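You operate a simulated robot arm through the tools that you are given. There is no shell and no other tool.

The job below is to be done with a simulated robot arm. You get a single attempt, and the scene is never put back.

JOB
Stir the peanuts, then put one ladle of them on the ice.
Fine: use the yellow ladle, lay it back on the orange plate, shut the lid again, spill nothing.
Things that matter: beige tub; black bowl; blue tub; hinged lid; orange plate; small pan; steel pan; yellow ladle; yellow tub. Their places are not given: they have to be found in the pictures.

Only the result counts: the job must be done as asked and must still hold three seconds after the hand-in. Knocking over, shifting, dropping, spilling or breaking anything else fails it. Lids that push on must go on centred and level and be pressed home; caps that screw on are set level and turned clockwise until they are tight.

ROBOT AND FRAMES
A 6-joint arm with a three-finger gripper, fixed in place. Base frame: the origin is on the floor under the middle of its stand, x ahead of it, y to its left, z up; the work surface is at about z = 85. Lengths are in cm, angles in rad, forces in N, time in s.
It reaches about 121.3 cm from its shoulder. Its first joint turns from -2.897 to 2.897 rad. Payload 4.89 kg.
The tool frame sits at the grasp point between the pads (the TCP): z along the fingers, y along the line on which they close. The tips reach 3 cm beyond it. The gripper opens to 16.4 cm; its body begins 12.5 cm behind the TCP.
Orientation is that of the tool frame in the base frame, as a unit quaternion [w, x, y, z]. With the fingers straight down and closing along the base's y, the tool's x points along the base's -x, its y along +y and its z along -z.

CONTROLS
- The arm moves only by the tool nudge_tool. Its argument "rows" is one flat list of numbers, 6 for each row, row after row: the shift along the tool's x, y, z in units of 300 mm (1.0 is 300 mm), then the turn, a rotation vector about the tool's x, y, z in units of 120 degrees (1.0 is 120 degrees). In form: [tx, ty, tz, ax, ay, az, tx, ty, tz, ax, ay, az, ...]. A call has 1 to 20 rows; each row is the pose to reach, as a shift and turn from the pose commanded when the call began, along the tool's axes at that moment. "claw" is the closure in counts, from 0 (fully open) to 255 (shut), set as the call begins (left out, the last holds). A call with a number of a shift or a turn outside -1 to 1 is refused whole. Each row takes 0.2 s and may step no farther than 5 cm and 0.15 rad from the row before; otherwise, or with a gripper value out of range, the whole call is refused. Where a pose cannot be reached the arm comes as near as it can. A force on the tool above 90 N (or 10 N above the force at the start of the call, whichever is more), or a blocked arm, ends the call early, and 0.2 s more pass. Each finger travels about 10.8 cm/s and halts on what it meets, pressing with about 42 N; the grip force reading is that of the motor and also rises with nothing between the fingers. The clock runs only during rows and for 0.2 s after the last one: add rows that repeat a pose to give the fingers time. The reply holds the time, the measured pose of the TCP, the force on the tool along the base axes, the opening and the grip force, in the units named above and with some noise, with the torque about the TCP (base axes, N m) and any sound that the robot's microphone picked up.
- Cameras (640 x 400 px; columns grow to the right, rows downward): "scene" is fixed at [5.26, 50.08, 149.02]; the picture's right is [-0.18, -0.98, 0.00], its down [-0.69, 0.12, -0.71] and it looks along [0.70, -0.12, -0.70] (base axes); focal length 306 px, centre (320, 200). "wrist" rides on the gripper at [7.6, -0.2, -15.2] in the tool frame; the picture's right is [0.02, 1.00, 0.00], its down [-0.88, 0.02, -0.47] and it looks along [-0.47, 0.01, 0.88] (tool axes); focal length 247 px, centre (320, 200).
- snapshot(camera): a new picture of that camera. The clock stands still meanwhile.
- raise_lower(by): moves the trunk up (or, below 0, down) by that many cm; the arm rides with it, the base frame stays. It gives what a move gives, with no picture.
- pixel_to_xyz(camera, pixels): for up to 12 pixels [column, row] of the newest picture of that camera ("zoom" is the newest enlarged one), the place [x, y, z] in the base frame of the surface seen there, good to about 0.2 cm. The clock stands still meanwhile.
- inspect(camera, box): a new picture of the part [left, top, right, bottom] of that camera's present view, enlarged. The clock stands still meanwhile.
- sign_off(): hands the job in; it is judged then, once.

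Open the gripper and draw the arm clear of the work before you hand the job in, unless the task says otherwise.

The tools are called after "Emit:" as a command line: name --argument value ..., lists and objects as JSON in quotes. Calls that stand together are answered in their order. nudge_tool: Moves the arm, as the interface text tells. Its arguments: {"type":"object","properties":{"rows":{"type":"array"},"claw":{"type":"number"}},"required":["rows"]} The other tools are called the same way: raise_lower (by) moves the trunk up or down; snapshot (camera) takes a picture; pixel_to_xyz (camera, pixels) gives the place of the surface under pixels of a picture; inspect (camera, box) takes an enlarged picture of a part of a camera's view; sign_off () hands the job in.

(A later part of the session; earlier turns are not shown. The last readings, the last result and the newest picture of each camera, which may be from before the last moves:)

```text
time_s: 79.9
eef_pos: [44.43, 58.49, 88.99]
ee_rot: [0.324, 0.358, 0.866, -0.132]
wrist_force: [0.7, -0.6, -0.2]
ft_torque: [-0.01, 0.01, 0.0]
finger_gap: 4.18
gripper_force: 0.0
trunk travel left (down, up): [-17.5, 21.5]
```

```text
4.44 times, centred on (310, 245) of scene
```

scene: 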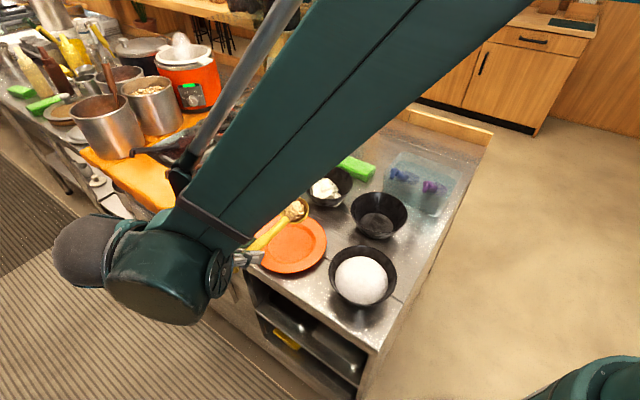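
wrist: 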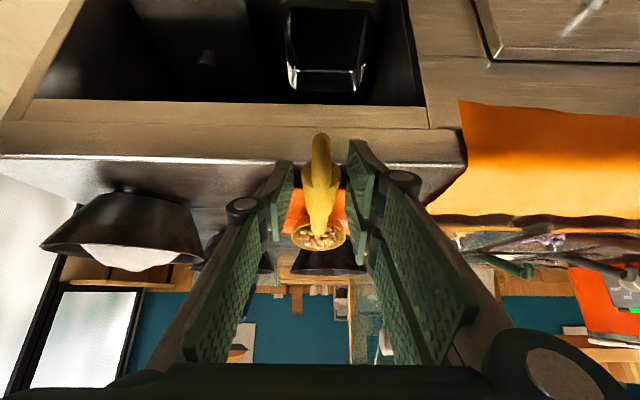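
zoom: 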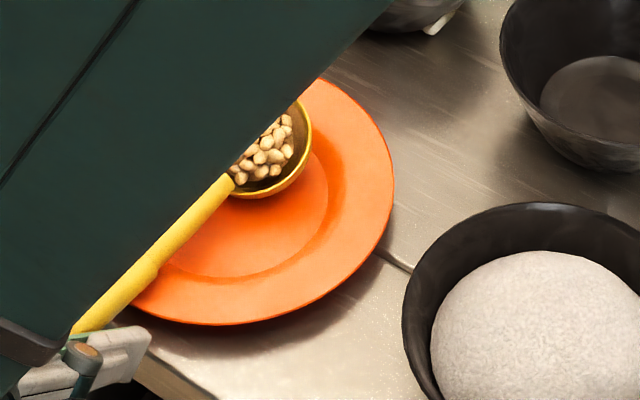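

The loaded ladle rests steadily on the plate. I'll open wider, rotate the gripper upright around it, and lift away to explore a reachable pouring pose with the empty hand.

Emit:
nudge_tool --rows '[0, 0, 0, 0, 0, 0, 0, 0, 0, 0, 0.0567, 0, 0, 0, 0, 0, 0.1135, 0, 0, 0, 0, 0, 0.1702, 0, 0, 0, 0, 0, 0.2269, 0, 0, 0, 0, 0, 0.2837, 0, 0, 0, 0, 0, 0.3404, 0, 0, 0, 0, 0, 0.3404, 0]' --claw 130

Emit:
nudge_tool --rows '[0, 0, -0.1, 0, 0, 0, 0, 0, -0.23, 0, 0, 0, 0, 0, -0.38, 0, 0, 0, 0, 0, -0.5, 0, 0, 0, 0, 0, -0.5, 0, 0, 0]' --claw 130

Emit:
snapshot --camera "scene"

Emit:
snapshot --camera "wrist"

```text
time_s: 81.7
eef_pos: [44.43, 58.42, 89.05]
ee_rot: [0.002, 0.382, 0.924, 0.001]
wrist_force: [0.3, 0.4, 0.3]
ft_torque: [-0.02, 0.01, 0.01]
finger_gap: 8.05
gripper_force: 0.0
trunk travel left (down, up): [-17.5, 21.5]
```

```text
time_s: 82.9
eef_pos: [44.44, 58.34, 104.01]
ee_rot: [0.003, 0.383, 0.924, 0.001]
wrist_force: [-0.5, 0.0, 0.7]
ft_torque: [0.1, -0.08, -0.02]
finger_gap: 8.04
gripper_force: 0.0
trunk travel left (down, up): [-17.5, 21.5]
```

```text
taken
```

scene: 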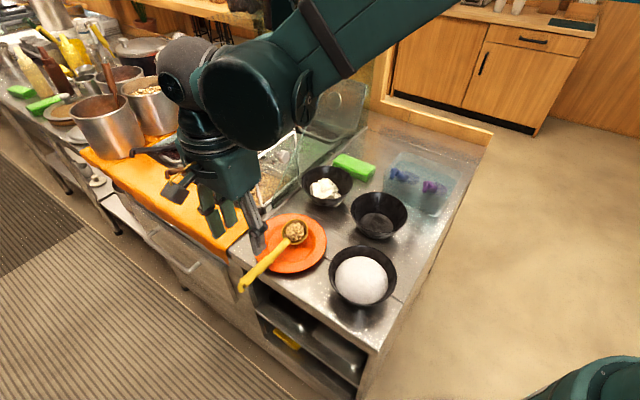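

```text
taken
```

wrist: 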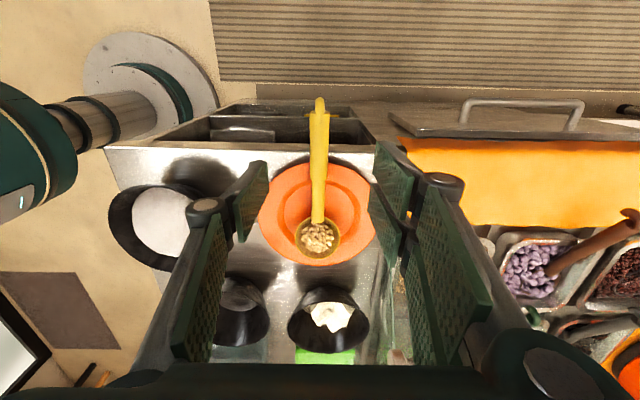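

The peanuts stayed in the ladle. Now, with the empty hand, I'll test whether the upright tool can reach the pouring place beside the ice, at about (28,45.6), at a safe height.

Emit:
nudge_tool --rows '[0.0146, -0.1143, 0, 0, 0, 0, 0.0291, -0.2286, 0, 0, 0, 0, 0.0437, -0.343, 0, 0, 0, 0, 0.0582, -0.4573, 0, 0, 0, 0, 0.0728, -0.5716, 0, 0, 0, 0, 0.0873, -0.6859, 0, 0, 0, 0, 0.0873, -0.6859, 0, 0, 0, 0]' --claw 130

Emit:
inspect --camera "scene" --box '[230, 200, 350, 300]'

Emit:
snapshot --camera "scene"

```text
time_s: 84.5
eef_pos: [28.05, 45.74, 103.75]
ee_rot: [0.002, 0.382, 0.924, 0.002]
wrist_force: [0.0, 1.5, -0.1]
ft_torque: [-0.11, -0.03, 0.01]
finger_gap: 8.04
gripper_force: 0.0
trunk travel left (down, up): [-17.5, 21.5]
```

```text
4.00 times, centred on (290, 250) of scene
```

zoom: 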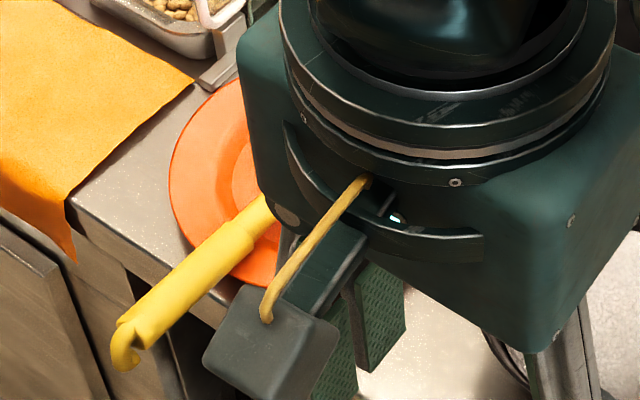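

```text
taken
```

scene: 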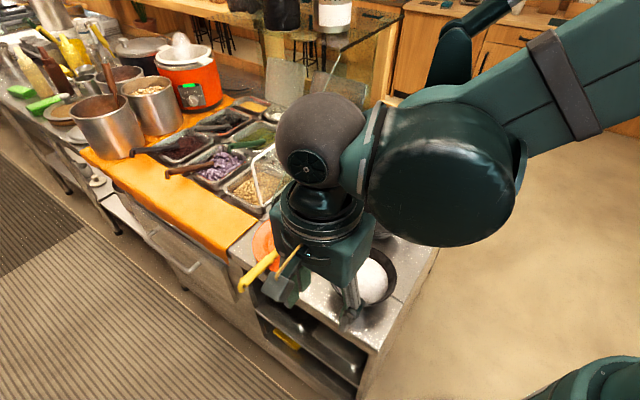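

The upright tool reaches this spot exactly. I'll test a moderate outward lean of 0.38 rad here, since a middle-lean grip would also help at the end of the pour.

Emit:
nudge_tool --rows '[0, 0, 0.03, 0, -0.0363, 0, 0, 0, 0.06, 0, -0.0726, 0, 0, 0, 0.09, 0, -0.1089, 0, 0, 0, 0.12, 0, -0.1452, 0, 0, 0, 0.12, 0, -0.1814, 0, 0, 0, 0.12, 0, -0.1814, 0]' --claw 130

Emit:
snapshot --camera "scene"

```text
time_s: 85.9
eef_pos: [28.16, 45.64, 100.32]
ee_rot: [0.176, 0.376, 0.907, -0.071]
wrist_force: [1.1, -0.2, -0.7]
ft_torque: [-0.02, 0.02, -0.02]
finger_gap: 8.03
gripper_force: 0.1
trunk travel left (down, up): [-17.5, 21.5]
```

```text
taken
```

scene: 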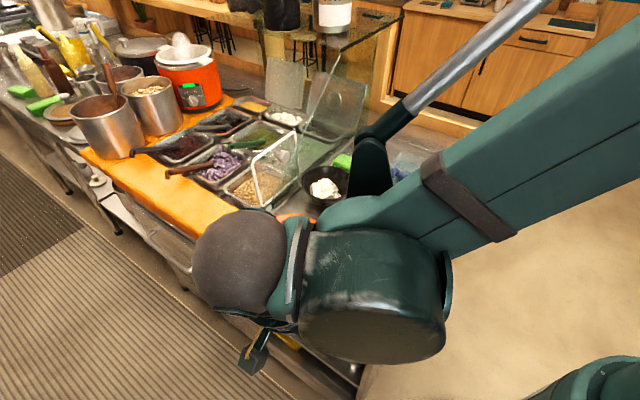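

A 0.38 rad lean is reachable here. Now I'll rehearse the pour with the empty hand, about 5 cm higher than the real one, up to p≈1.08 rad first.

Emit:
nudge_tool --rows '[-0.0293, 0, -0.0717, 0, 0.0573, 0, -0.0653, 0, -0.1403, 0, 0.1146, 0, -0.1073, 0, -0.2049, 0, 0.1719, 0, -0.1488, 0, -0.2494, 0, 0.2292, 0, -0.1954, 0, -0.2886, 0, 0.2865, 0, -0.2462, 0, -0.3219, 0, 0.3438, 0, -0.3007, 0, -0.3489, 0, 0.4011, 0, -0.3581, 0, -0.3693, 0, 0.4584, 0, -0.4175, 0, -0.3826, 0, 0.5157, 0, -0.4175, 0, -0.3826, 0, 0.5157, 0]' --claw 130

Emit:
snapshot --camera "scene"

```text
time_s: 88.1
eef_pos: [33.16, 40.57, 115.62]
ee_rot: [-0.315, 0.358, 0.869, 0.132]
wrist_force: [0.1, 0.5, -0.9]
ft_torque: [-0.06, 0.05, 0.0]
finger_gap: 8.04
gripper_force: 0.1
trunk travel left (down, up): [-17.5, 21.5]
```

```text
taken
```

scene: 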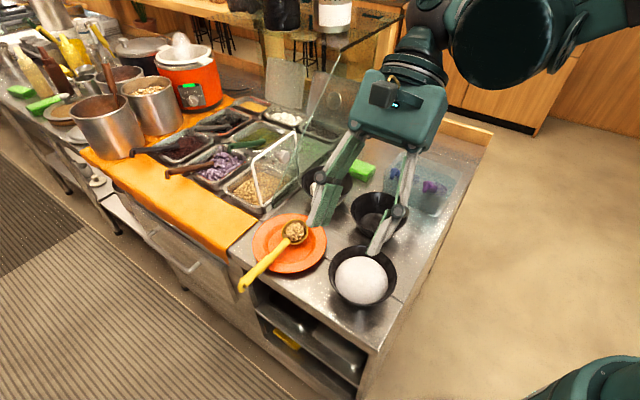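

The rehearsal reached 1.08 rad exactly as computed. I'll continue it to 1.92 rad (110°).

Emit:
nudge_tool --rows '[-0.0232, 0, -0.0562, 0, 0.0573, 0, -0.0529, 0, -0.1093, 0, 0.1146, 0, -0.0888, 0, -0.1584, 0, 0.1719, 0, -0.1303, 0, -0.2029, 0, 0.2292, 0, -0.1768, 0, -0.2421, 0, 0.2865, 0, -0.2277, 0, -0.2754, 0, 0.3438, 0, -0.2821, 0, -0.3024, 0, 0.4011, 0, -0.2821, 0, -0.3024, 0, 0.4011, 0]' --claw 130

Emit:
snapshot --camera "scene"

Emit:
snapshot --camera "wrist"

```text
time_s: 89.9
eef_pos: [39.29, 41.12, 117.1]
ee_rot: [-0.641, 0.277, 0.663, 0.27]
wrist_force: [0.8, 2.4, 0.0]
ft_torque: [0.02, 0.06, 0.29]
finger_gap: 8.02
gripper_force: 0.1
out of reach, approached as far as the arm can: row 4, 5, 6, 7, 8
trunk travel left (down, up): [-17.5, 21.5]
```

```text
taken
```

scene: 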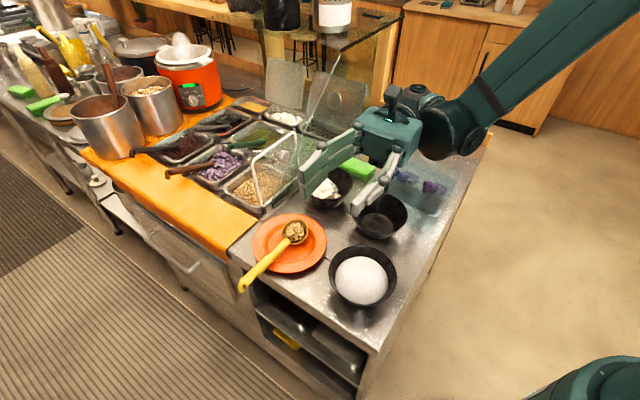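

```text
taken
```

wrist: 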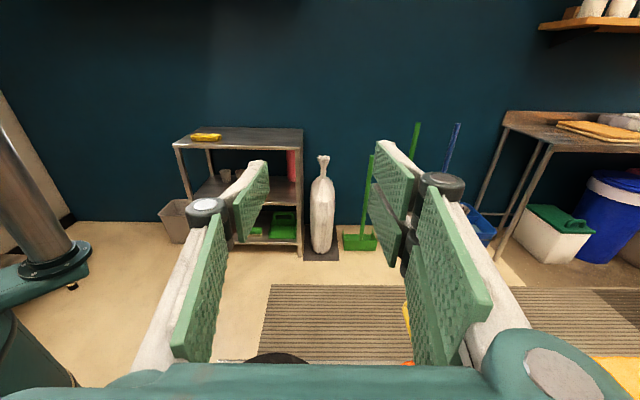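

The tilt past ~85° goes out of reach because the tool ends up pointing back toward the robot. A grip turned 180° about its axis, with a handle heading near 95°, should avoid that; I'll return to an upright pose to test it.

Emit:
nudge_tool --rows '[0.0034, 0.0111, 0.0203, 0, -0.0613, 0, 0.0068, 0.0222, 0.0406, 0, -0.1226, 0, 0.0102, 0.0333, 0.0608, 0, -0.1838, 0, 0.0136, 0.0443, 0.0811, 0, -0.2451, 0, 0.017, 0.0554, 0.1014, 0, -0.3064, 0, 0.0205, 0.0665, 0.1217, 0, -0.3677, 0, 0.0239, 0.0776, 0.1419, 0, -0.4289, 0, 0.0273, 0.0887, 0.1622, 0, -0.4902, 0, 0.0307, 0.0998, 0.1825, 0, -0.5515, 0, 0.0341, 0.1108, 0.2028, 0, -0.6128, 0, 0.0375, 0.1219, 0.223, 0, -0.674, 0, 0.0409, 0.133, 0.2433, 0, -0.7353, 0, 0.0409, 0.133, 0.2433, 0, -0.7353, 0]' --claw 130

Emit:
snapshot --camera "scene"

```text
time_s: 92.7
eef_pos: [37.08, 49.13, 118.03]
ee_rot: [0.002, 0.382, 0.924, 0.001]
wrist_force: [-1.1, -0.6, -0.4]
ft_torque: [-0.06, 0.0, 0.01]
finger_gap: 8.03
gripper_force: 0.1
trunk travel left (down, up): [-17.5, 21.5]
```

```text
taken
```

scene: 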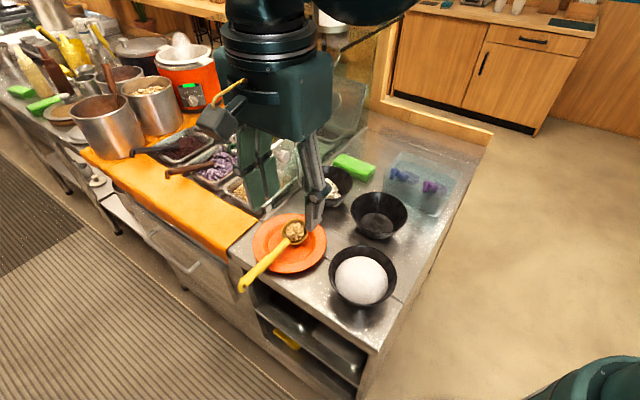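

I'm back upright at (37,49,118). Now I'll yaw the hand 180° counter-clockwise in two quarter turns.

Emit:
nudge_tool --rows '[0, 0, 0, 0, 0, -0.0682, 0, 0, 0, 0, 0, -0.1364, 0, 0, 0, 0, 0, -0.2045, 0, 0, 0, 0, 0, -0.2727, 0, 0, 0, 0, 0, -0.3409, 0, 0, 0, 0, 0, -0.4091, 0, 0, 0, 0, 0, -0.4773, 0, 0, 0, 0, 0, -0.5455, 0, 0, 0, 0, 0, -0.6136, 0, 0, 0, 0, 0, -0.6818, 0, 0, 0, 0, 0, -0.75]' --claw 130

Emit:
nudge_tool --rows '[0, 0, 0, 0, 0, -0.0682, 0, 0, 0, 0, 0, -0.1364, 0, 0, 0, 0, 0, -0.2045, 0, 0, 0, 0, 0, -0.2727, 0, 0, 0, 0, 0, -0.3409, 0, 0, 0, 0, 0, -0.4091, 0, 0, 0, 0, 0, -0.4773, 0, 0, 0, 0, 0, -0.5455, 0, 0, 0, 0, 0, -0.6136, 0, 0, 0, 0, 0, -0.6818, 0, 0, 0, 0, 0, -0.75]' --claw 130

Emit:
snapshot --camera "wrist"

```text
time_s: 95.1
eef_pos: [37.03, 49.23, 118.12]
ee_rot: [0.002, -0.384, 0.923, 0.0]
wrist_force: [-0.3, 0.0, 0.0]
ft_torque: [0.02, 0.02, 0.0]
finger_gap: 8.02
gripper_force: 0.1
trunk travel left (down, up): [-17.5, 21.5]
```

```text
time_s: 97.5
eef_pos: [37.06, 49.15, 117.98]
ee_rot: [-0.001, 0.925, -0.381, 0.0]
wrist_force: [0.1, 0.3, 1.0]
ft_torque: [0.01, 0.01, -0.01]
finger_gap: 8.06
gripper_force: 0.1
trunk travel left (down, up): [-17.5, 21.5]
```

```text
taken
```

wrist: 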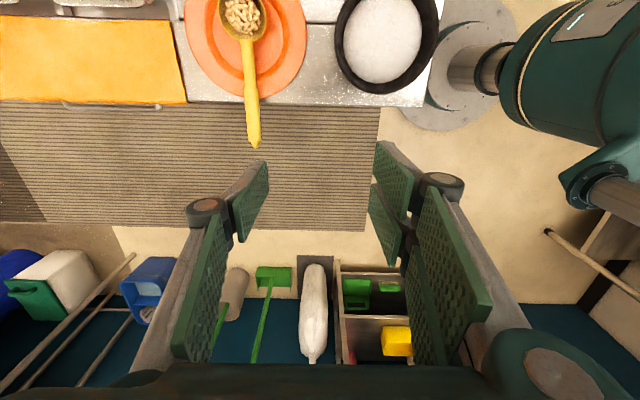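

The hand is reversed cleanly. I'll rehearse the planned level pose at the ice: handle heading 96°, lean 0.5 rad, at a raised height.

Emit:
nudge_tool --rows '[-0.0029, -0.0051, 0.0667, 0, 0, 0.065, -0.0058, -0.0103, 0.1333, 0, 0, 0.13, -0.0086, -0.0154, 0.2, 0, 0, 0.1951, -0.0115, -0.0206, 0.2667, 0, 0, 0.2601, -0.0144, -0.0257, 0.3333, 0, 0, 0.3251, -0.0144, -0.0257, 0.3333, 0, 0, 0.3251]' --claw 130

Emit:
nudge_tool --rows '[0, 0, 0, 0, 0.0477, 0, 0, 0, 0, 0, 0.0955, 0, 0, 0, 0, 0, 0.1432, 0, 0, 0, 0, 0, 0.191, 0, 0, 0, 0, 0, 0.2387, 0, 0, 0, 0, 0, 0.2387, 0]' --claw 130

Emit:
snapshot --camera "scene"

```text
time_s: 98.9
eef_pos: [37.38, 50.06, 108.08]
ee_rot: [-0.002, 0.743, -0.669, 0.001]
wrist_force: [0.3, 0.5, -0.5]
ft_torque: [-0.07, 0.07, 0.01]
finger_gap: 8.03
gripper_force: 0.1
trunk travel left (down, up): [-17.5, 21.5]
```

```text
time_s: 100.3
eef_pos: [37.27, 49.99, 108.01]
ee_rot: [0.164, 0.72, -0.648, 0.184]
wrist_force: [0.2, 1.3, 0.6]
ft_torque: [-0.03, -0.02, 0.01]
finger_gap: 8.03
gripper_force: 0.0
trunk travel left (down, up): [-17.5, 21.5]
```

```text
taken
```

scene: 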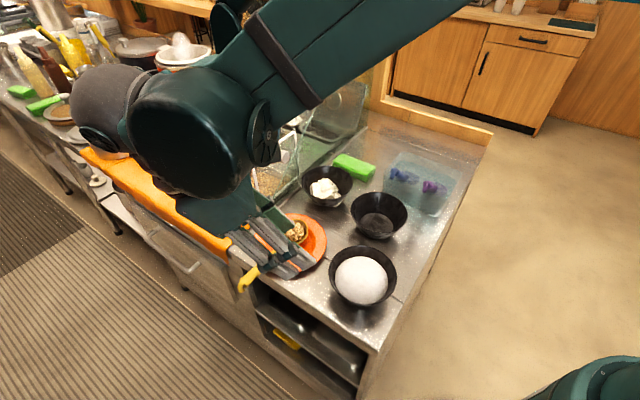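

That pose is reached exactly, with the heading over the ice. I'll rehearse the pour from here to 1.08 rad.

Emit:
nudge_tool --rows '[0.0217, 0, -0.0385, 0, -0.0573, 0, 0.0497, 0, -0.073, 0, -0.1146, 0, 0.0831, 0, -0.1028, 0, -0.1719, 0, 0.1217, 0, -0.1274, 0, -0.2292, 0, 0.1646, 0, -0.1461, 0, -0.2865, 0, 0.2111, 0, -0.1585, 0, -0.3438, 0, 0.2604, 0, -0.1641, 0, -0.4011, 0, 0.3119, 0, -0.1628, 0, -0.4584, 0, 0.3724, 0, -0.1689, 0, -0.5157, 0, 0.3724, 0, -0.1689, 0, -0.5157, 0]' --claw 130

Emit:
snapshot --camera "scene"

```text
time_s: 102.5
eef_pos: [38.16, 42.82, 117.93]
ee_rot: [-0.194, 0.713, -0.64, -0.212]
wrist_force: [-0.7, 0.0, 0.5]
ft_torque: [-0.04, -0.02, -0.06]
finger_gap: 8.03
gripper_force: 0.1
trunk travel left (down, up): [-17.5, 21.5]
```

```text
taken
```

scene: 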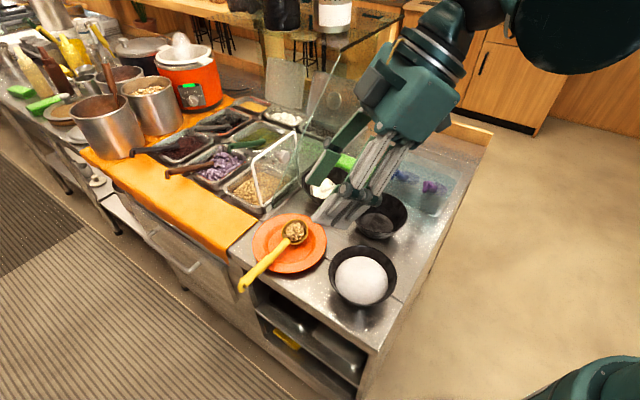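

That matches the plan. I'll continue the rehearsal to 1.92 rad.

Emit:
nudge_tool --rows '[0.0298, 0, -0.053, 0, -0.0573, 0, 0.0656, 0, -0.1022, 0, -0.1146, 0, 0.1072, 0, -0.1467, 0, -0.1719, 0, 0.1537, 0, -0.1859, 0, -0.2292, 0, 0.2046, 0, -0.2192, 0, -0.2865, 0, 0.2591, 0, -0.2462, 0, -0.3438, 0, 0.3163, 0, -0.2665, 0, -0.4011, 0, 0.3163, 0, -0.2665, 0, -0.4011, 0]' --claw 130

Emit:
snapshot --camera "scene"

Emit:
snapshot --camera "wrist"

```text
time_s: 104.3
eef_pos: [39.4, 30.34, 119.38]
ee_rot: [-0.437, 0.564, -0.505, -0.485]
wrist_force: [0.6, 0.1, -0.1]
ft_torque: [0.04, 0.01, 0.05]
finger_gap: 8.06
gripper_force: 0.0
trunk travel left (down, up): [-17.5, 21.5]
```

```text
taken
```

scene: 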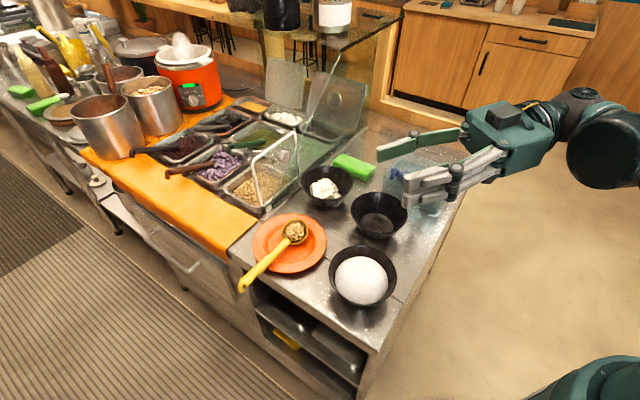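

```text
taken
```

wrist: 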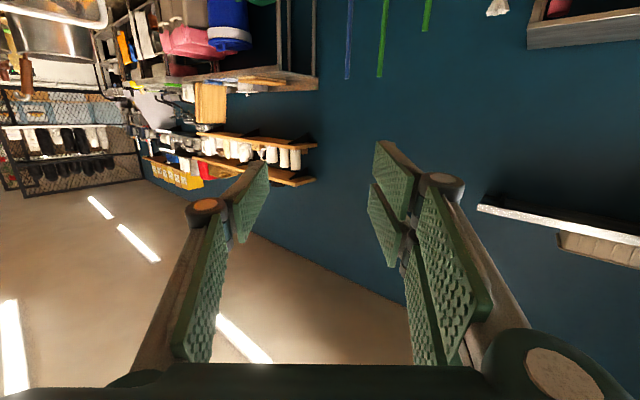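

The full rehearsal works: 110° is reached exactly. I'll bring the hand back upright and over the ladle handle to regrip it in this reversed orientation.

Emit:
nudge_tool --rows '[0.0011, -0.0018, 0.0555, 0, 0.0565, 0, 0.0022, -0.0037, 0.1111, 0, 0.113, 0, 0.0034, -0.0055, 0.1666, 0, 0.1695, 0, 0.0045, -0.0073, 0.2221, 0, 0.226, 0, 0.0056, -0.0092, 0.2776, 0, 0.2825, 0, 0.0067, -0.011, 0.3332, 0, 0.339, 0, 0.0078, -0.0128, 0.3887, 0, 0.3955, 0, 0.0089, -0.0147, 0.4442, 0, 0.452, 0, 0.0101, -0.0165, 0.4997, 0, 0.5085, 0, 0.0112, -0.0183, 0.5553, 0, 0.565, 0, 0.0123, -0.0202, 0.6108, 0, 0.6215, 0, 0.0134, -0.022, 0.6663, 0, 0.678, 0, 0.0134, -0.022, 0.6663, 0, 0.678, 0]' --claw 130

Emit:
nudge_tool --rows '[0.011, -0.055, 0.02, 0, 0, -0.065, 0.022, -0.11, 0.06, 0, 0, -0.13, 0.033, -0.165, 0.12, 0, 0, -0.195, 0.044, -0.22, 0.2, 0, 0, -0.26, 0.055, -0.27, 0.28, 0, 0, -0.3251, 0.055, -0.27, 0.28, 0, 0, -0.3251]' --claw 130

Emit:
snapshot --camera "wrist"

Emit:
snapshot --camera "scene"

```text
time_s: 107.1
eef_pos: [38.06, 50.13, 115.99]
ee_rot: [-0.001, 0.744, -0.668, 0.001]
wrist_force: [0.2, 1.5, 0.5]
ft_torque: [-0.11, 0.1, 0.0]
finger_gap: 8.06
gripper_force: 0.2
trunk travel left (down, up): [-17.5, 21.5]
```

```text
time_s: 108.5
eef_pos: [46.15, 49.33, 107.79]
ee_rot: [-0.001, 0.924, -0.382, 0.002]
wrist_force: [0.7, 0.4, -0.5]
ft_torque: [0.01, 0.03, -0.02]
finger_gap: 8.02
gripper_force: 0.1
trunk travel left (down, up): [-17.5, 21.5]
```

```text
taken
```

wrist: 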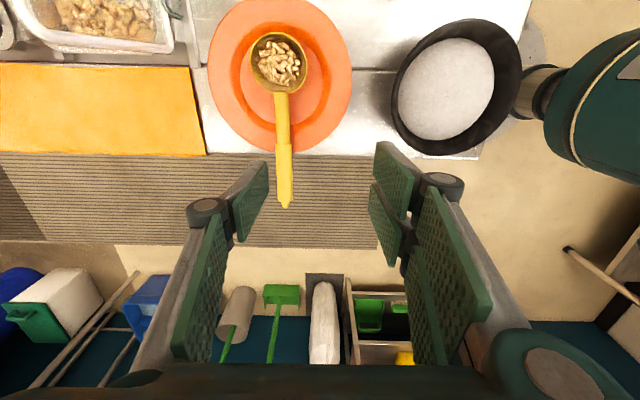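

```text
taken
```

scene: 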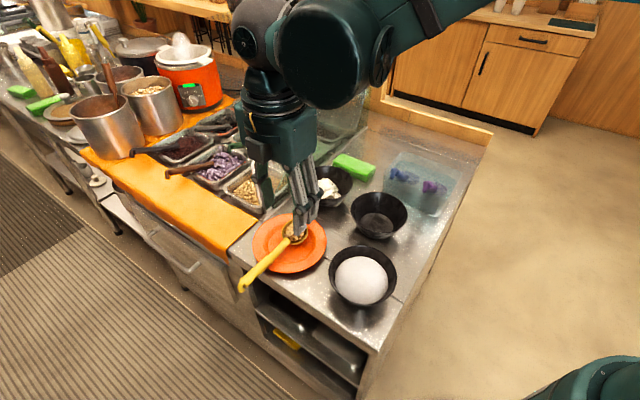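

The hand is over the plate; the ladle handle runs from (283,95) to (287,205) in the wrist view. I'll shift over the handle grip point and down to z≈100.

Emit:
nudge_tool --rows '[-0.064, -0.0443, 0.03, 0, 0, 0, -0.1275, -0.0887, 0.08, 0, 0, 0, -0.191, -0.133, 0.16, 0, 0, 0, -0.255, -0.1773, 0.26, 0, 0, 0, -0.255, -0.1773, 0.26, 0, 0, 0]' --claw 130

Emit:
snapshot --camera "wrist"

Emit:
inspect --camera "wrist" --box '[240, 20, 400, 220]'

```text
time_s: 109.7
eef_pos: [44.76, 58.52, 99.84]
ee_rot: [-0.001, 0.924, -0.382, 0.002]
wrist_force: [0.1, 0.3, -0.4]
ft_torque: [-0.09, -0.01, -0.03]
finger_gap: 8.04
gripper_force: 0.0
trunk travel left (down, up): [-17.5, 21.5]
```

```text
taken
```

wrist: 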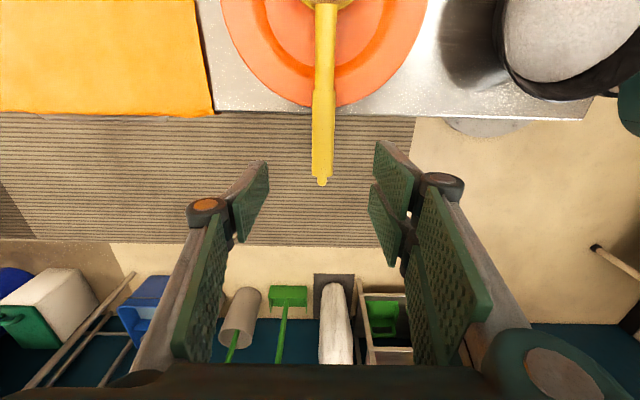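

```text
2.00 times, centred on (320, 120) of wrist
```

zoom: 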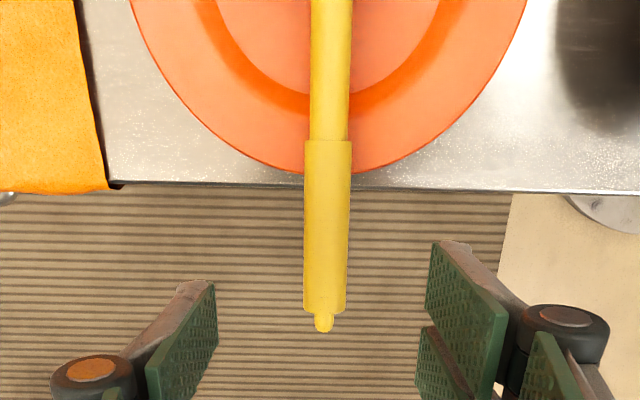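

Emit:
pixel_to_xyz --camera "zoom" --pixels '[[328, 150], [328, 200], [327, 250], [326, 300], [325, 320], [330, 50], [330, 100], [308, 250], [345, 250], [308, 170], [349, 170], [326, 280]]'

Emit:
inspect --camera "scene" --box '[240, 205, 340, 295]'

```text
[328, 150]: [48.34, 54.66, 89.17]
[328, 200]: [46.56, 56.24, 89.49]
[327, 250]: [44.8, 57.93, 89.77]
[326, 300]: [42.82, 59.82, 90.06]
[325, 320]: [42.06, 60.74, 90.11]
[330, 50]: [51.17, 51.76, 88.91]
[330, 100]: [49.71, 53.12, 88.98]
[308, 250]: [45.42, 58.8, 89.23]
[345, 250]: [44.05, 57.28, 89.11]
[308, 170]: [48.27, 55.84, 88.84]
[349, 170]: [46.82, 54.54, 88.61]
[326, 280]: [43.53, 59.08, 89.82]
```

```text
4.44 times, centred on (290, 250) of scene
```

zoom: 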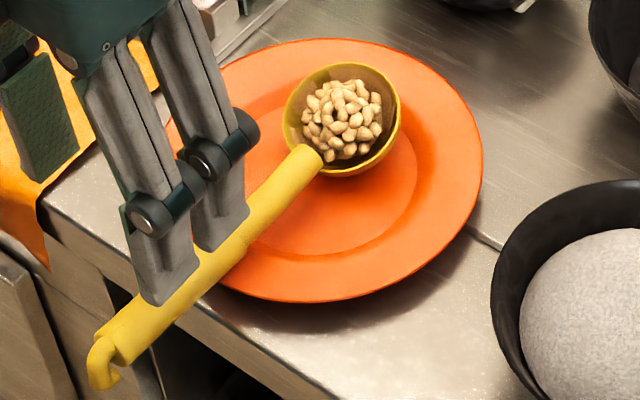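

The handle axis lies at W≈72.63 near the grip point, turned by about 1.9°, and the peanuts are undisturbed in the bowl. I'll lean the hand 0.5 rad, align it, and then descend.

Emit:
nudge_tool --rows '[-0.0023, 0.0133, 0, 0.0008, 0.0477, -0.0032, -0.0023, 0.0133, 0, 0.0016, 0.0955, -0.0063, -0.0023, 0.0133, 0, 0.0023, 0.1432, -0.0095, -0.0023, 0.0133, 0, 0.0031, 0.191, -0.0126, -0.0023, 0.0133, 0, 0.0039, 0.2387, -0.0158, -0.0023, 0.0133, 0, 0.0039, 0.2387, -0.0158]' --claw 130

Emit:
snapshot --camera "wrist"

```text
time_s: 111.1
eef_pos: [44.35, 58.28, 99.78]
ee_rot: [0.09, 0.901, -0.355, 0.231]
wrist_force: [0.1, 0.0, 0.7]
ft_torque: [-0.08, 0.0, -0.05]
finger_gap: 8.03
gripper_force: 0.1
trunk travel left (down, up): [-17.5, 21.5]
```

```text
taken
```

wrist: 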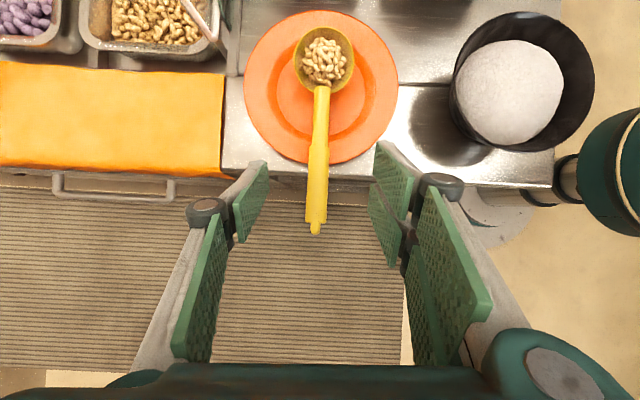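

The leaning view shows the whole ladle. I'll re-measure the handle line here before descending.

Emit:
inspect --camera "wrist" --box '[260, 20, 380, 245]'

Emit:
pixel_to_xyz --camera "wrist" --pixels '[[318, 150], [317, 170], [317, 190], [316, 210], [320, 130], [321, 110], [307, 190], [327, 190], [324, 60], [324, 30], [299, 60], [350, 60]]'

```text
1.78 times, centred on (320, 132) of wrist
```

zoom: 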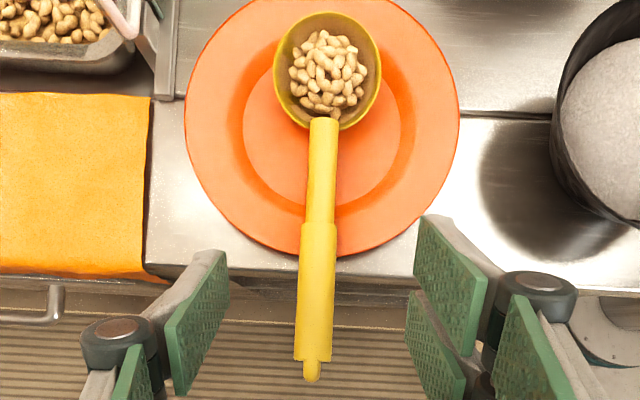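

```text
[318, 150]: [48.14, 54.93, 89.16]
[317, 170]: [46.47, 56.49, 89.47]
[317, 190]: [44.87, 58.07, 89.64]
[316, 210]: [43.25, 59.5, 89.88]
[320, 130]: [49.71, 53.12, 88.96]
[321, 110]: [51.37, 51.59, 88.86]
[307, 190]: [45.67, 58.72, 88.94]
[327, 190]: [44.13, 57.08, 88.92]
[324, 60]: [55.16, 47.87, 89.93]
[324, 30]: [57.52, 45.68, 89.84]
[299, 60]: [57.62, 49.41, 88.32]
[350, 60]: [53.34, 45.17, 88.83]
```

The handle centre is at W≈72.7, within 0.1 cm of the TCP. I'll descend vertically to the grip height.

Emit:
nudge_tool --rows '[-0.0435, -0.0033, 0.0797, 0, 0, 0, -0.0871, -0.0033, 0.1595, 0, 0, 0, -0.1306, -0.0033, 0.2392, 0, 0, 0, -0.1568, -0.0033, 0.287, 0, 0, 0, -0.1742, -0.0033, 0.3189, 0, 0, 0, -0.1742, -0.0033, 0.3189, 0, 0, 0]' --claw 130

Emit:
snapshot --camera "wrist"

```text
time_s: 112.5
eef_pos: [44.35, 58.3, 88.84]
ee_rot: [0.09, 0.901, -0.356, 0.23]
wrist_force: [0.3, -1.2, -0.2]
ft_torque: [-0.02, 0.0, -0.01]
finger_gap: 8.03
gripper_force: 0.0
trunk travel left (down, up): [-17.5, 21.5]
```

```text
taken
```

wrist: 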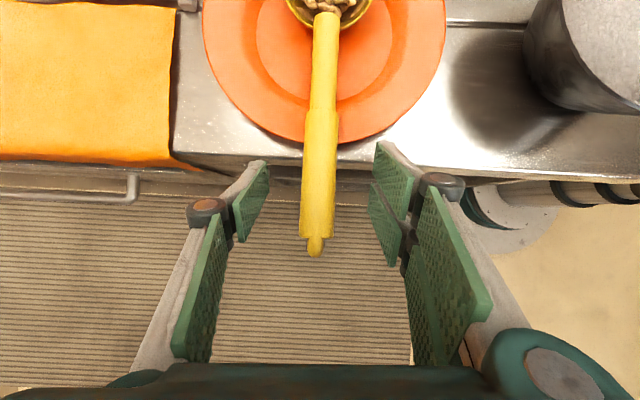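

The handle is centred within ~0.15 cm. I'll correct that and close the claw on it.

Emit:
nudge_tool --rows '[0, -0.0045, 0, 0, 0, 0, 0, -0.0045, 0, 0, 0, 0]' --claw 130

Emit:
nudge_tool --rows '[0, 0, 0, 0, 0, 0, 0, 0, 0, 0, 0, 0, 0, 0, 0, 0, 0, 0, 0, 0, 0, 0, 0, 0]' --claw 255

Emit:
snapshot --camera "wrist"

Emit:
inspect --camera "scene" --box '[240, 195, 340, 295]'

```text
time_s: 113.1
eef_pos: [44.34, 58.48, 88.88]
ee_rot: [0.09, 0.901, -0.356, 0.232]
wrist_force: [0.3, 0.0, -0.2]
ft_torque: [0.03, -0.02, -0.01]
finger_gap: 8.02
gripper_force: 0.1
trunk travel left (down, up): [-17.5, 21.5]
```

```text
time_s: 114.1
eef_pos: [44.46, 58.37, 88.85]
ee_rot: [0.089, 0.901, -0.355, 0.231]
wrist_force: [0.5, 0.1, 0.7]
ft_torque: [0.03, 0.04, 0.0]
finger_gap: 2.25
gripper_force: 41.4
trunk travel left (down, up): [-17.5, 21.5]
```

```text
taken
```

wrist: 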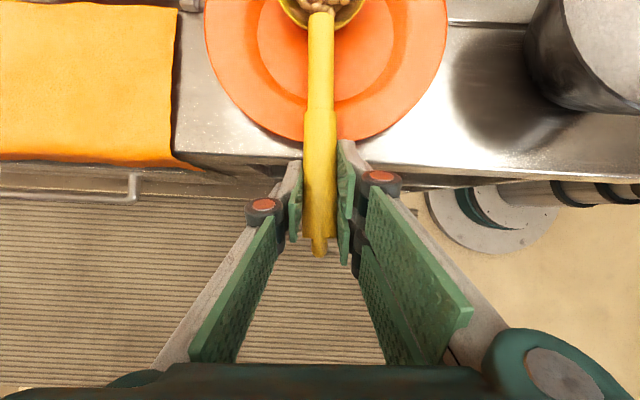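

```text
4.00 times, centred on (290, 245) of scene
```

zoom: 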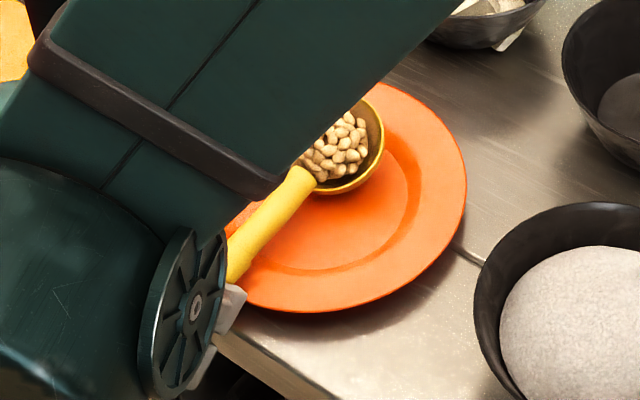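

The ladle is gripped (gap 2.25) with its load undisturbed. I'll lift it smoothly by 12 cm.

Emit:
nudge_tool --rows '[0.0064, 0, -0.0117, 0, 0, 0, 0.0192, 0, -0.0351, 0, 0, 0, 0.0415, 0, -0.0761, 0, 0, 0, 0.0703, 0, -0.1287, 0, 0, 0, 0.0991, 0, -0.1814, 0, 0, 0, 0.1278, 0, -0.234, 0, 0, 0, 0.1534, 0, -0.2808, 0, 0, 0, 0.1742, 0, -0.3188, 0, 0, 0, 0.187, 0, -0.3422, 0, 0, 0, 0.1918, 0, -0.351, 0, 0, 0]' --claw 255

Emit:
snapshot --camera "scene"

Emit:
snapshot --camera "wrist"

```text
time_s: 116.3
eef_pos: [44.66, 58.61, 100.89]
ee_rot: [0.09, 0.901, -0.357, 0.231]
wrist_force: [-0.4, 0.4, -1.5]
ft_torque: [0.05, 0.07, -0.02]
finger_gap: 2.23
gripper_force: 42.1
trunk travel left (down, up): [-17.5, 21.5]
```

```text
taken
```

scene: 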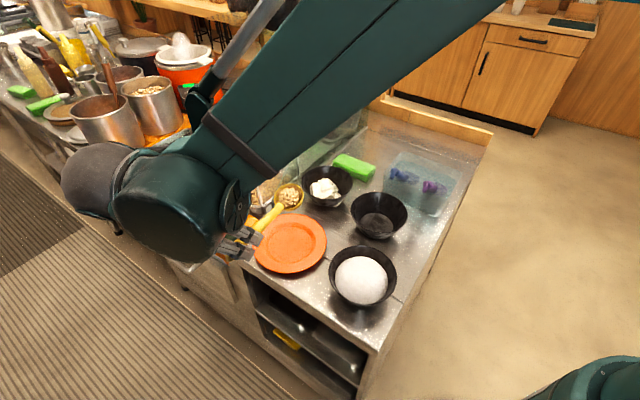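

```text
taken
```

wrist: 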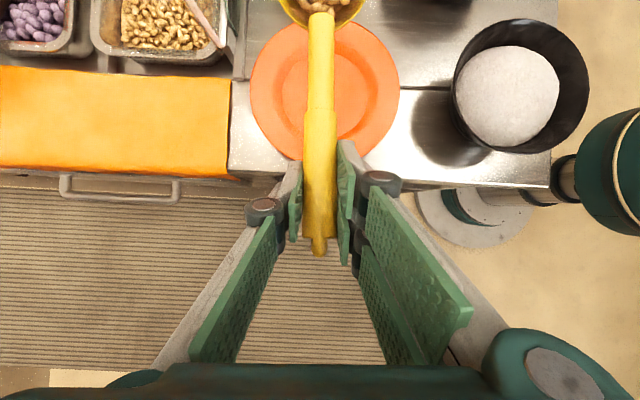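

The load is steady. I'll measure where the bowl now is, relative to the hand, for an accurate pour.

Emit:
inspect --camera "scene" --box '[250, 175, 314, 215]'

Emit:
pixel_to_xyz --camera "zoom" --pixels '[[390, 200], [420, 180], [360, 220], [260, 190], [530, 200], [400, 90], [420, 330], [300, 120], [520, 140], [520, 280], [450, 240], [270, 160]]'

Emit:
pixel_to_xyz --camera "wrist" --pixels '[[321, 60], [321, 40], [320, 100], [320, 140], [285, 8], [358, 8], [321, 20], [340, 12], [300, 12]]'

```text
10.00 times, centred on (282, 195) of scene
```

zoom: 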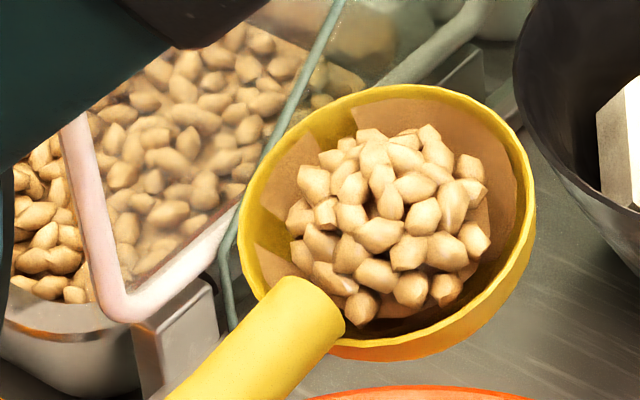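

```text
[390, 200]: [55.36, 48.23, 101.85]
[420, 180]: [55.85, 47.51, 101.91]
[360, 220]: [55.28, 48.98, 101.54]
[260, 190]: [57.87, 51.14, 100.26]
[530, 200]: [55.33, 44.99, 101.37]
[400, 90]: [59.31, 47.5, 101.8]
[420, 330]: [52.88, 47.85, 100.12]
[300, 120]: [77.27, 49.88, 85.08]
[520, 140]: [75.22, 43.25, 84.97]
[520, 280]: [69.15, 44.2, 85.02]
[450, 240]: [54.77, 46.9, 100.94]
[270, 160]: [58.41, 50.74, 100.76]
```

```text
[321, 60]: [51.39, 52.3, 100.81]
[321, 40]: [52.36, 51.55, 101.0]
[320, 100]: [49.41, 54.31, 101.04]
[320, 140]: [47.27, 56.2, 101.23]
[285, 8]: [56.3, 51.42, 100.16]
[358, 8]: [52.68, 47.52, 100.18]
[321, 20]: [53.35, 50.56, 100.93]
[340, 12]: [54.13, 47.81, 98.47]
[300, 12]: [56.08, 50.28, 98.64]
```

The bowl is about 15 cm from the TCP on a heading matching the tool, with a heaped load. I'll yaw the level ladle to heading 96° in place, slowly.

Emit:
nudge_tool --rows '[0, 0, 0, -0.0066, 0, 0.012, 0, 0, 0, -0.0213, 0, 0.039, 0, 0, 0, -0.0442, 0, 0.0809, 0, 0, 0, -0.0704, 0, 0.1289, 0, 0, 0, -0.0966, 0, 0.1769, 0, 0, 0, -0.1229, 0, 0.2249, 0, 0, 0, -0.1441, 0, 0.2638, 0, 0, 0, -0.1572, 0, 0.2878, 0, 0, 0, -0.1638, 0, 0.2998, 0, 0, 0, -0.1638, 0, 0.2998]' --claw 255

Emit:
snapshot --camera "scene"

Emit:
snapshot --camera "wrist"

```text
time_s: 118.5
eef_pos: [44.37, 58.4, 100.93]
ee_rot: [0.164, 0.72, -0.649, 0.184]
wrist_force: [0.0, 0.3, -0.5]
ft_torque: [0.11, 0.01, -0.01]
finger_gap: 2.28
gripper_force: 42.1
trunk travel left (down, up): [-17.5, 21.5]
```

```text
taken
```

scene: 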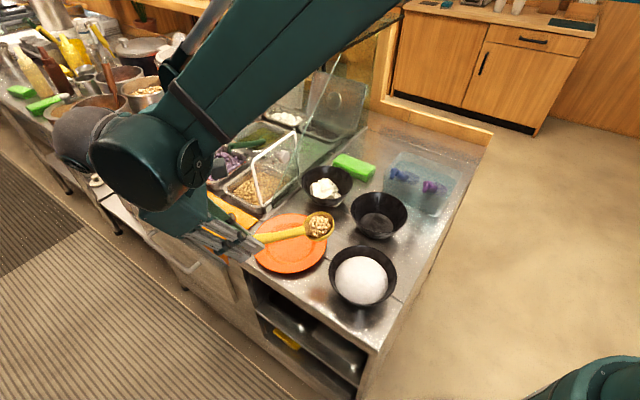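

```text
taken
```

wrist: 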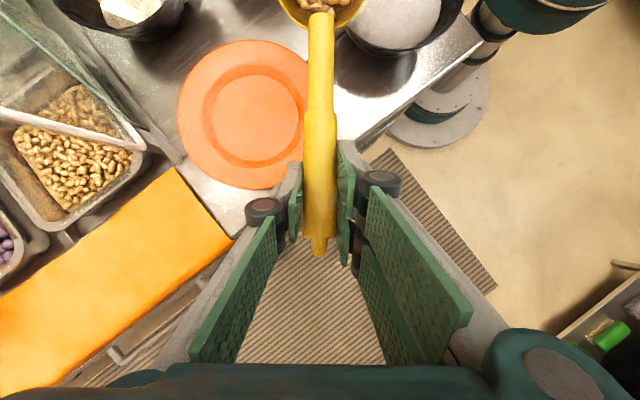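

The heading is 96° and the load is intact at (319,225). Now I'll translate the bowl over the ice, descending slightly.

Emit:
nudge_tool --rows '[0.0048, 0.0079, 0.0049, 0, 0, 0, 0.0161, 0.0263, 0.0164, 0, 0, 0, 0.0323, 0.0527, 0.0328, 0, 0, 0, 0.0533, 0.0869, 0.0542, 0, 0, 0, 0.0759, 0.1238, 0.0771, 0, 0, 0, 0.0985, 0.1606, 0.1001, 0, 0, 0, 0.1194, 0.1948, 0.1214, 0, 0, 0, 0.1372, 0.2238, 0.1395, 0, 0, 0, 0.1501, 0.2449, 0.1526, 0, 0, 0, 0.1582, 0.258, 0.1608, 0, 0, 0, 0.1614, 0.2633, 0.1641, 0, 0, 0, 0.1614, 0.2633, 0.1641, 0, 0, 0]' --claw 255

Emit:
snapshot --camera "scene"

Emit:
inspect --camera "scene" --box '[300, 215, 420, 315]'

Emit:
snapshot --camera "wrist"

```text
time_s: 121.1
eef_pos: [37.29, 50.95, 98.8]
ee_rot: [0.165, 0.72, -0.649, 0.184]
wrist_force: [0.5, 0.6, -1.0]
ft_torque: [0.09, -0.01, 0.0]
finger_gap: 2.27
gripper_force: 42.5
trunk travel left (down, up): [-17.5, 21.5]
```

```text
taken
```

scene: 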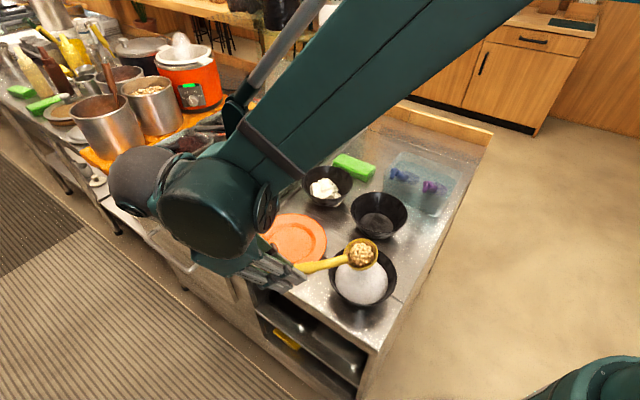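

```text
4.00 times, centred on (360, 265) of scene
```

zoom: 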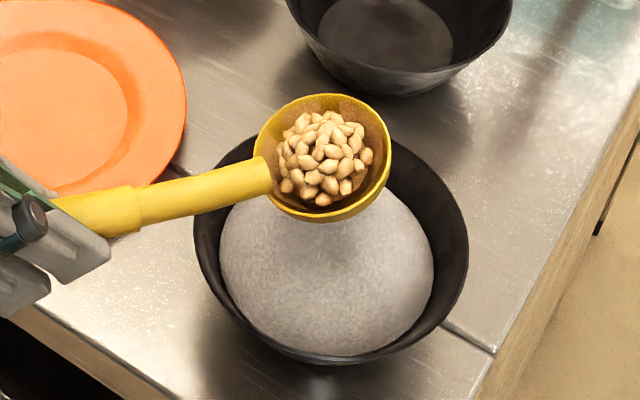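

```text
taken
```

wrist: 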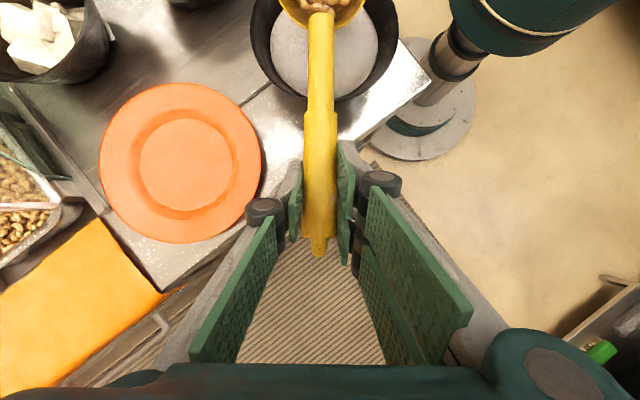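

The full ladle now hangs above the ice. I'll measure its rim position against the ice bowl before tipping.

Emit:
pixel_to_xyz --camera "zoom" --pixels '[[320, 150], [330, 165], [255, 150], [388, 150], [320, 97], [330, 218], [300, 200], [380, 120], [270, 180], [380, 190], [430, 220], [250, 260]]'

Emit:
pixel_to_xyz --camera "wrist" --pixels '[[321, 60], [320, 100], [320, 20], [280, 60], [360, 60], [255, 40], [390, 40], [310, 95], [330, 85], [285, 5], [358, 5]]'

```text
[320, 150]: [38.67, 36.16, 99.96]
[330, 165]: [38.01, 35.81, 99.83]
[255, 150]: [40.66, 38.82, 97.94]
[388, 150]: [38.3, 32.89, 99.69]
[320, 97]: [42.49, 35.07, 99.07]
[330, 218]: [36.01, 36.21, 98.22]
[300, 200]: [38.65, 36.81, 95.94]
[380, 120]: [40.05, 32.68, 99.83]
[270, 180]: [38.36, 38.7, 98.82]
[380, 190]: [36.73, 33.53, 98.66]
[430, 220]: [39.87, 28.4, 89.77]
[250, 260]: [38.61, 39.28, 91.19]
```

```text
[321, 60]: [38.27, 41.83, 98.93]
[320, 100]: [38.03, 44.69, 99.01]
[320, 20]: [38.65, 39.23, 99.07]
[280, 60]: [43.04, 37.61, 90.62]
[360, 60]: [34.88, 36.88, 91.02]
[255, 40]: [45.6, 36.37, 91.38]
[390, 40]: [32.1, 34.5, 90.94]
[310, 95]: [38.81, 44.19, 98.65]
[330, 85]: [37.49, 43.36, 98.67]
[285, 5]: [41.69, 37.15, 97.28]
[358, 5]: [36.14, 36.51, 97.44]
```

The ladle's bowl centre is at (38.7,36.1) with its rim at z≈99.75, right over the ice dome. I'll begin tipping slowly to 0.9 rad, keeping the lip over the middle of the ice and lowering it close.

Emit:
nudge_tool --rows '[0.0147, 0, -0.0288, 0, -0.0358, 0, 0.0304, 0, -0.0552, 0, -0.0716, 0, 0.0481, 0, -0.0802, 0, -0.1074, 0, 0.0675, 0, -0.1037, 0, -0.1432, 0, 0.089, 0, -0.1254, 0, -0.179, 0, 0.1124, 0, -0.145, 0, -0.2149, 0, 0.139, 0, -0.1617, 0, -0.2507, 0, 0.1672, 0, -0.176, 0, -0.2865, 0, 0.1974, 0, -0.1877, 0, -0.3223, 0, 0.2311, 0, -0.1994, 0, -0.3581, 0, 0.2663, 0, -0.2083, 0, -0.3939, 0, 0.3047, 0, -0.217, 0, -0.4297, 0]' --claw 255

Emit:
inspect --camera "scene" --box '[280, 180, 440, 320]'

Emit:
snapshot --camera "wrist"

```text
time_s: 123.7
eef_pos: [37.81, 46.23, 108.95]
ee_rot: [-0.135, 0.729, -0.655, -0.147]
wrist_force: [0.7, 1.1, -1.8]
ft_torque: [-0.08, 0.14, 0.04]
finger_gap: 2.23
gripper_force: 41.8
trunk travel left (down, up): [-17.5, 21.5]
```

```text
2.86 times, centred on (360, 250) of scene
```

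zoom: 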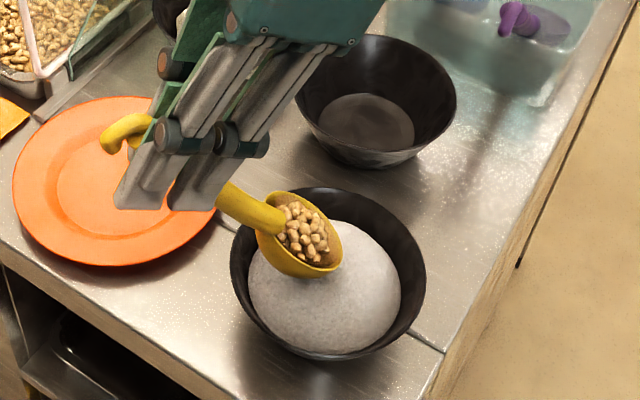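

```text
taken
```

wrist: 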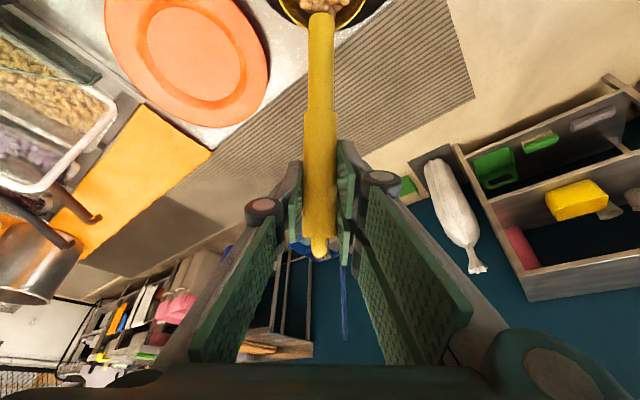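

The peanuts are still held at 52°, with the lip over the middle of the ice. I'll keep tipping slowly to 80°.

Emit:
nudge_tool --rows '[0.0236, 0, -0.0386, 0, -0.0398, 0, 0.051, 0, -0.0762, 0, -0.0797, 0, 0.083, 0, -0.1124, 0, -0.1194, 0, 0.1151, 0, -0.1451, 0, -0.159, 0, 0.1501, 0, -0.1759, 0, -0.1991, 0, 0.187, 0, -0.2037, 0, -0.2387, 0]' --claw 255

Emit:
inspect --camera "scene" --box '[280, 180, 440, 320]'

```text
time_s: 125.1
eef_pos: [38.54, 38.69, 112.42]
ee_rot: [-0.293, 0.669, -0.602, -0.322]
wrist_force: [-0.3, 1.4, -0.5]
ft_torque: [-0.01, -0.01, -0.04]
finger_gap: 2.28
gripper_force: 42.4
trunk travel left (down, up): [-17.5, 21.5]
```

```text
2.86 times, centred on (360, 250) of scene
```

zoom: 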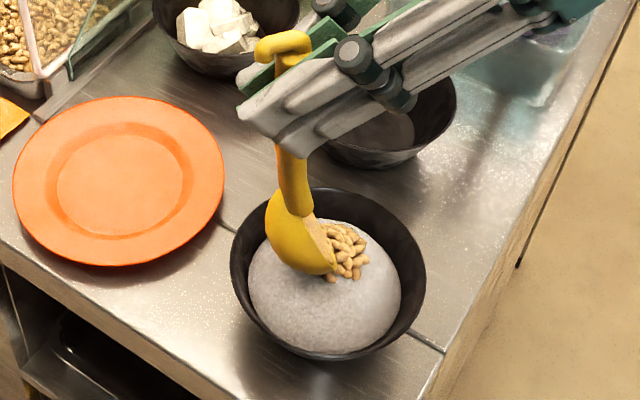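

The peanuts are dropping onto the ice right at the lip. I'll continue tipping to ~109° to empty the ladle.

Emit:
nudge_tool --rows '[0.0371, 0, -0.0275, 0, -0.0398, 0, 0.0765, 0, -0.0525, 0, -0.0798, 0, 0.1213, 0, -0.0761, 0, -0.1194, 0, 0.1671, 0, -0.0964, 0, -0.159, 0, 0.2125, 0, -0.1126, 0, -0.1991, 0, 0.2575, 0, -0.1257, 0, -0.2387, 0]' --claw 255

Emit:
inspect --camera "scene" --box '[280, 180, 440, 320]'

```text
time_s: 126.5
eef_pos: [39.93, 31.06, 110.92]
ee_rot: [-0.431, 0.571, -0.51, -0.478]
wrist_force: [0.0, 0.3, -1.2]
ft_torque: [-0.04, 0.0, 0.04]
finger_gap: 2.25
gripper_force: 41.6
out of reach, approached as far as the arm can: row 6
trunk travel left (down, up): [-17.5, 21.5]
```

```text
2.86 times, centred on (360, 250) of scene
```

zoom: 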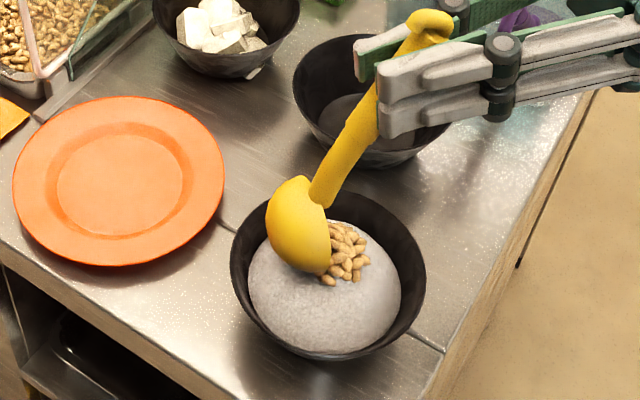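

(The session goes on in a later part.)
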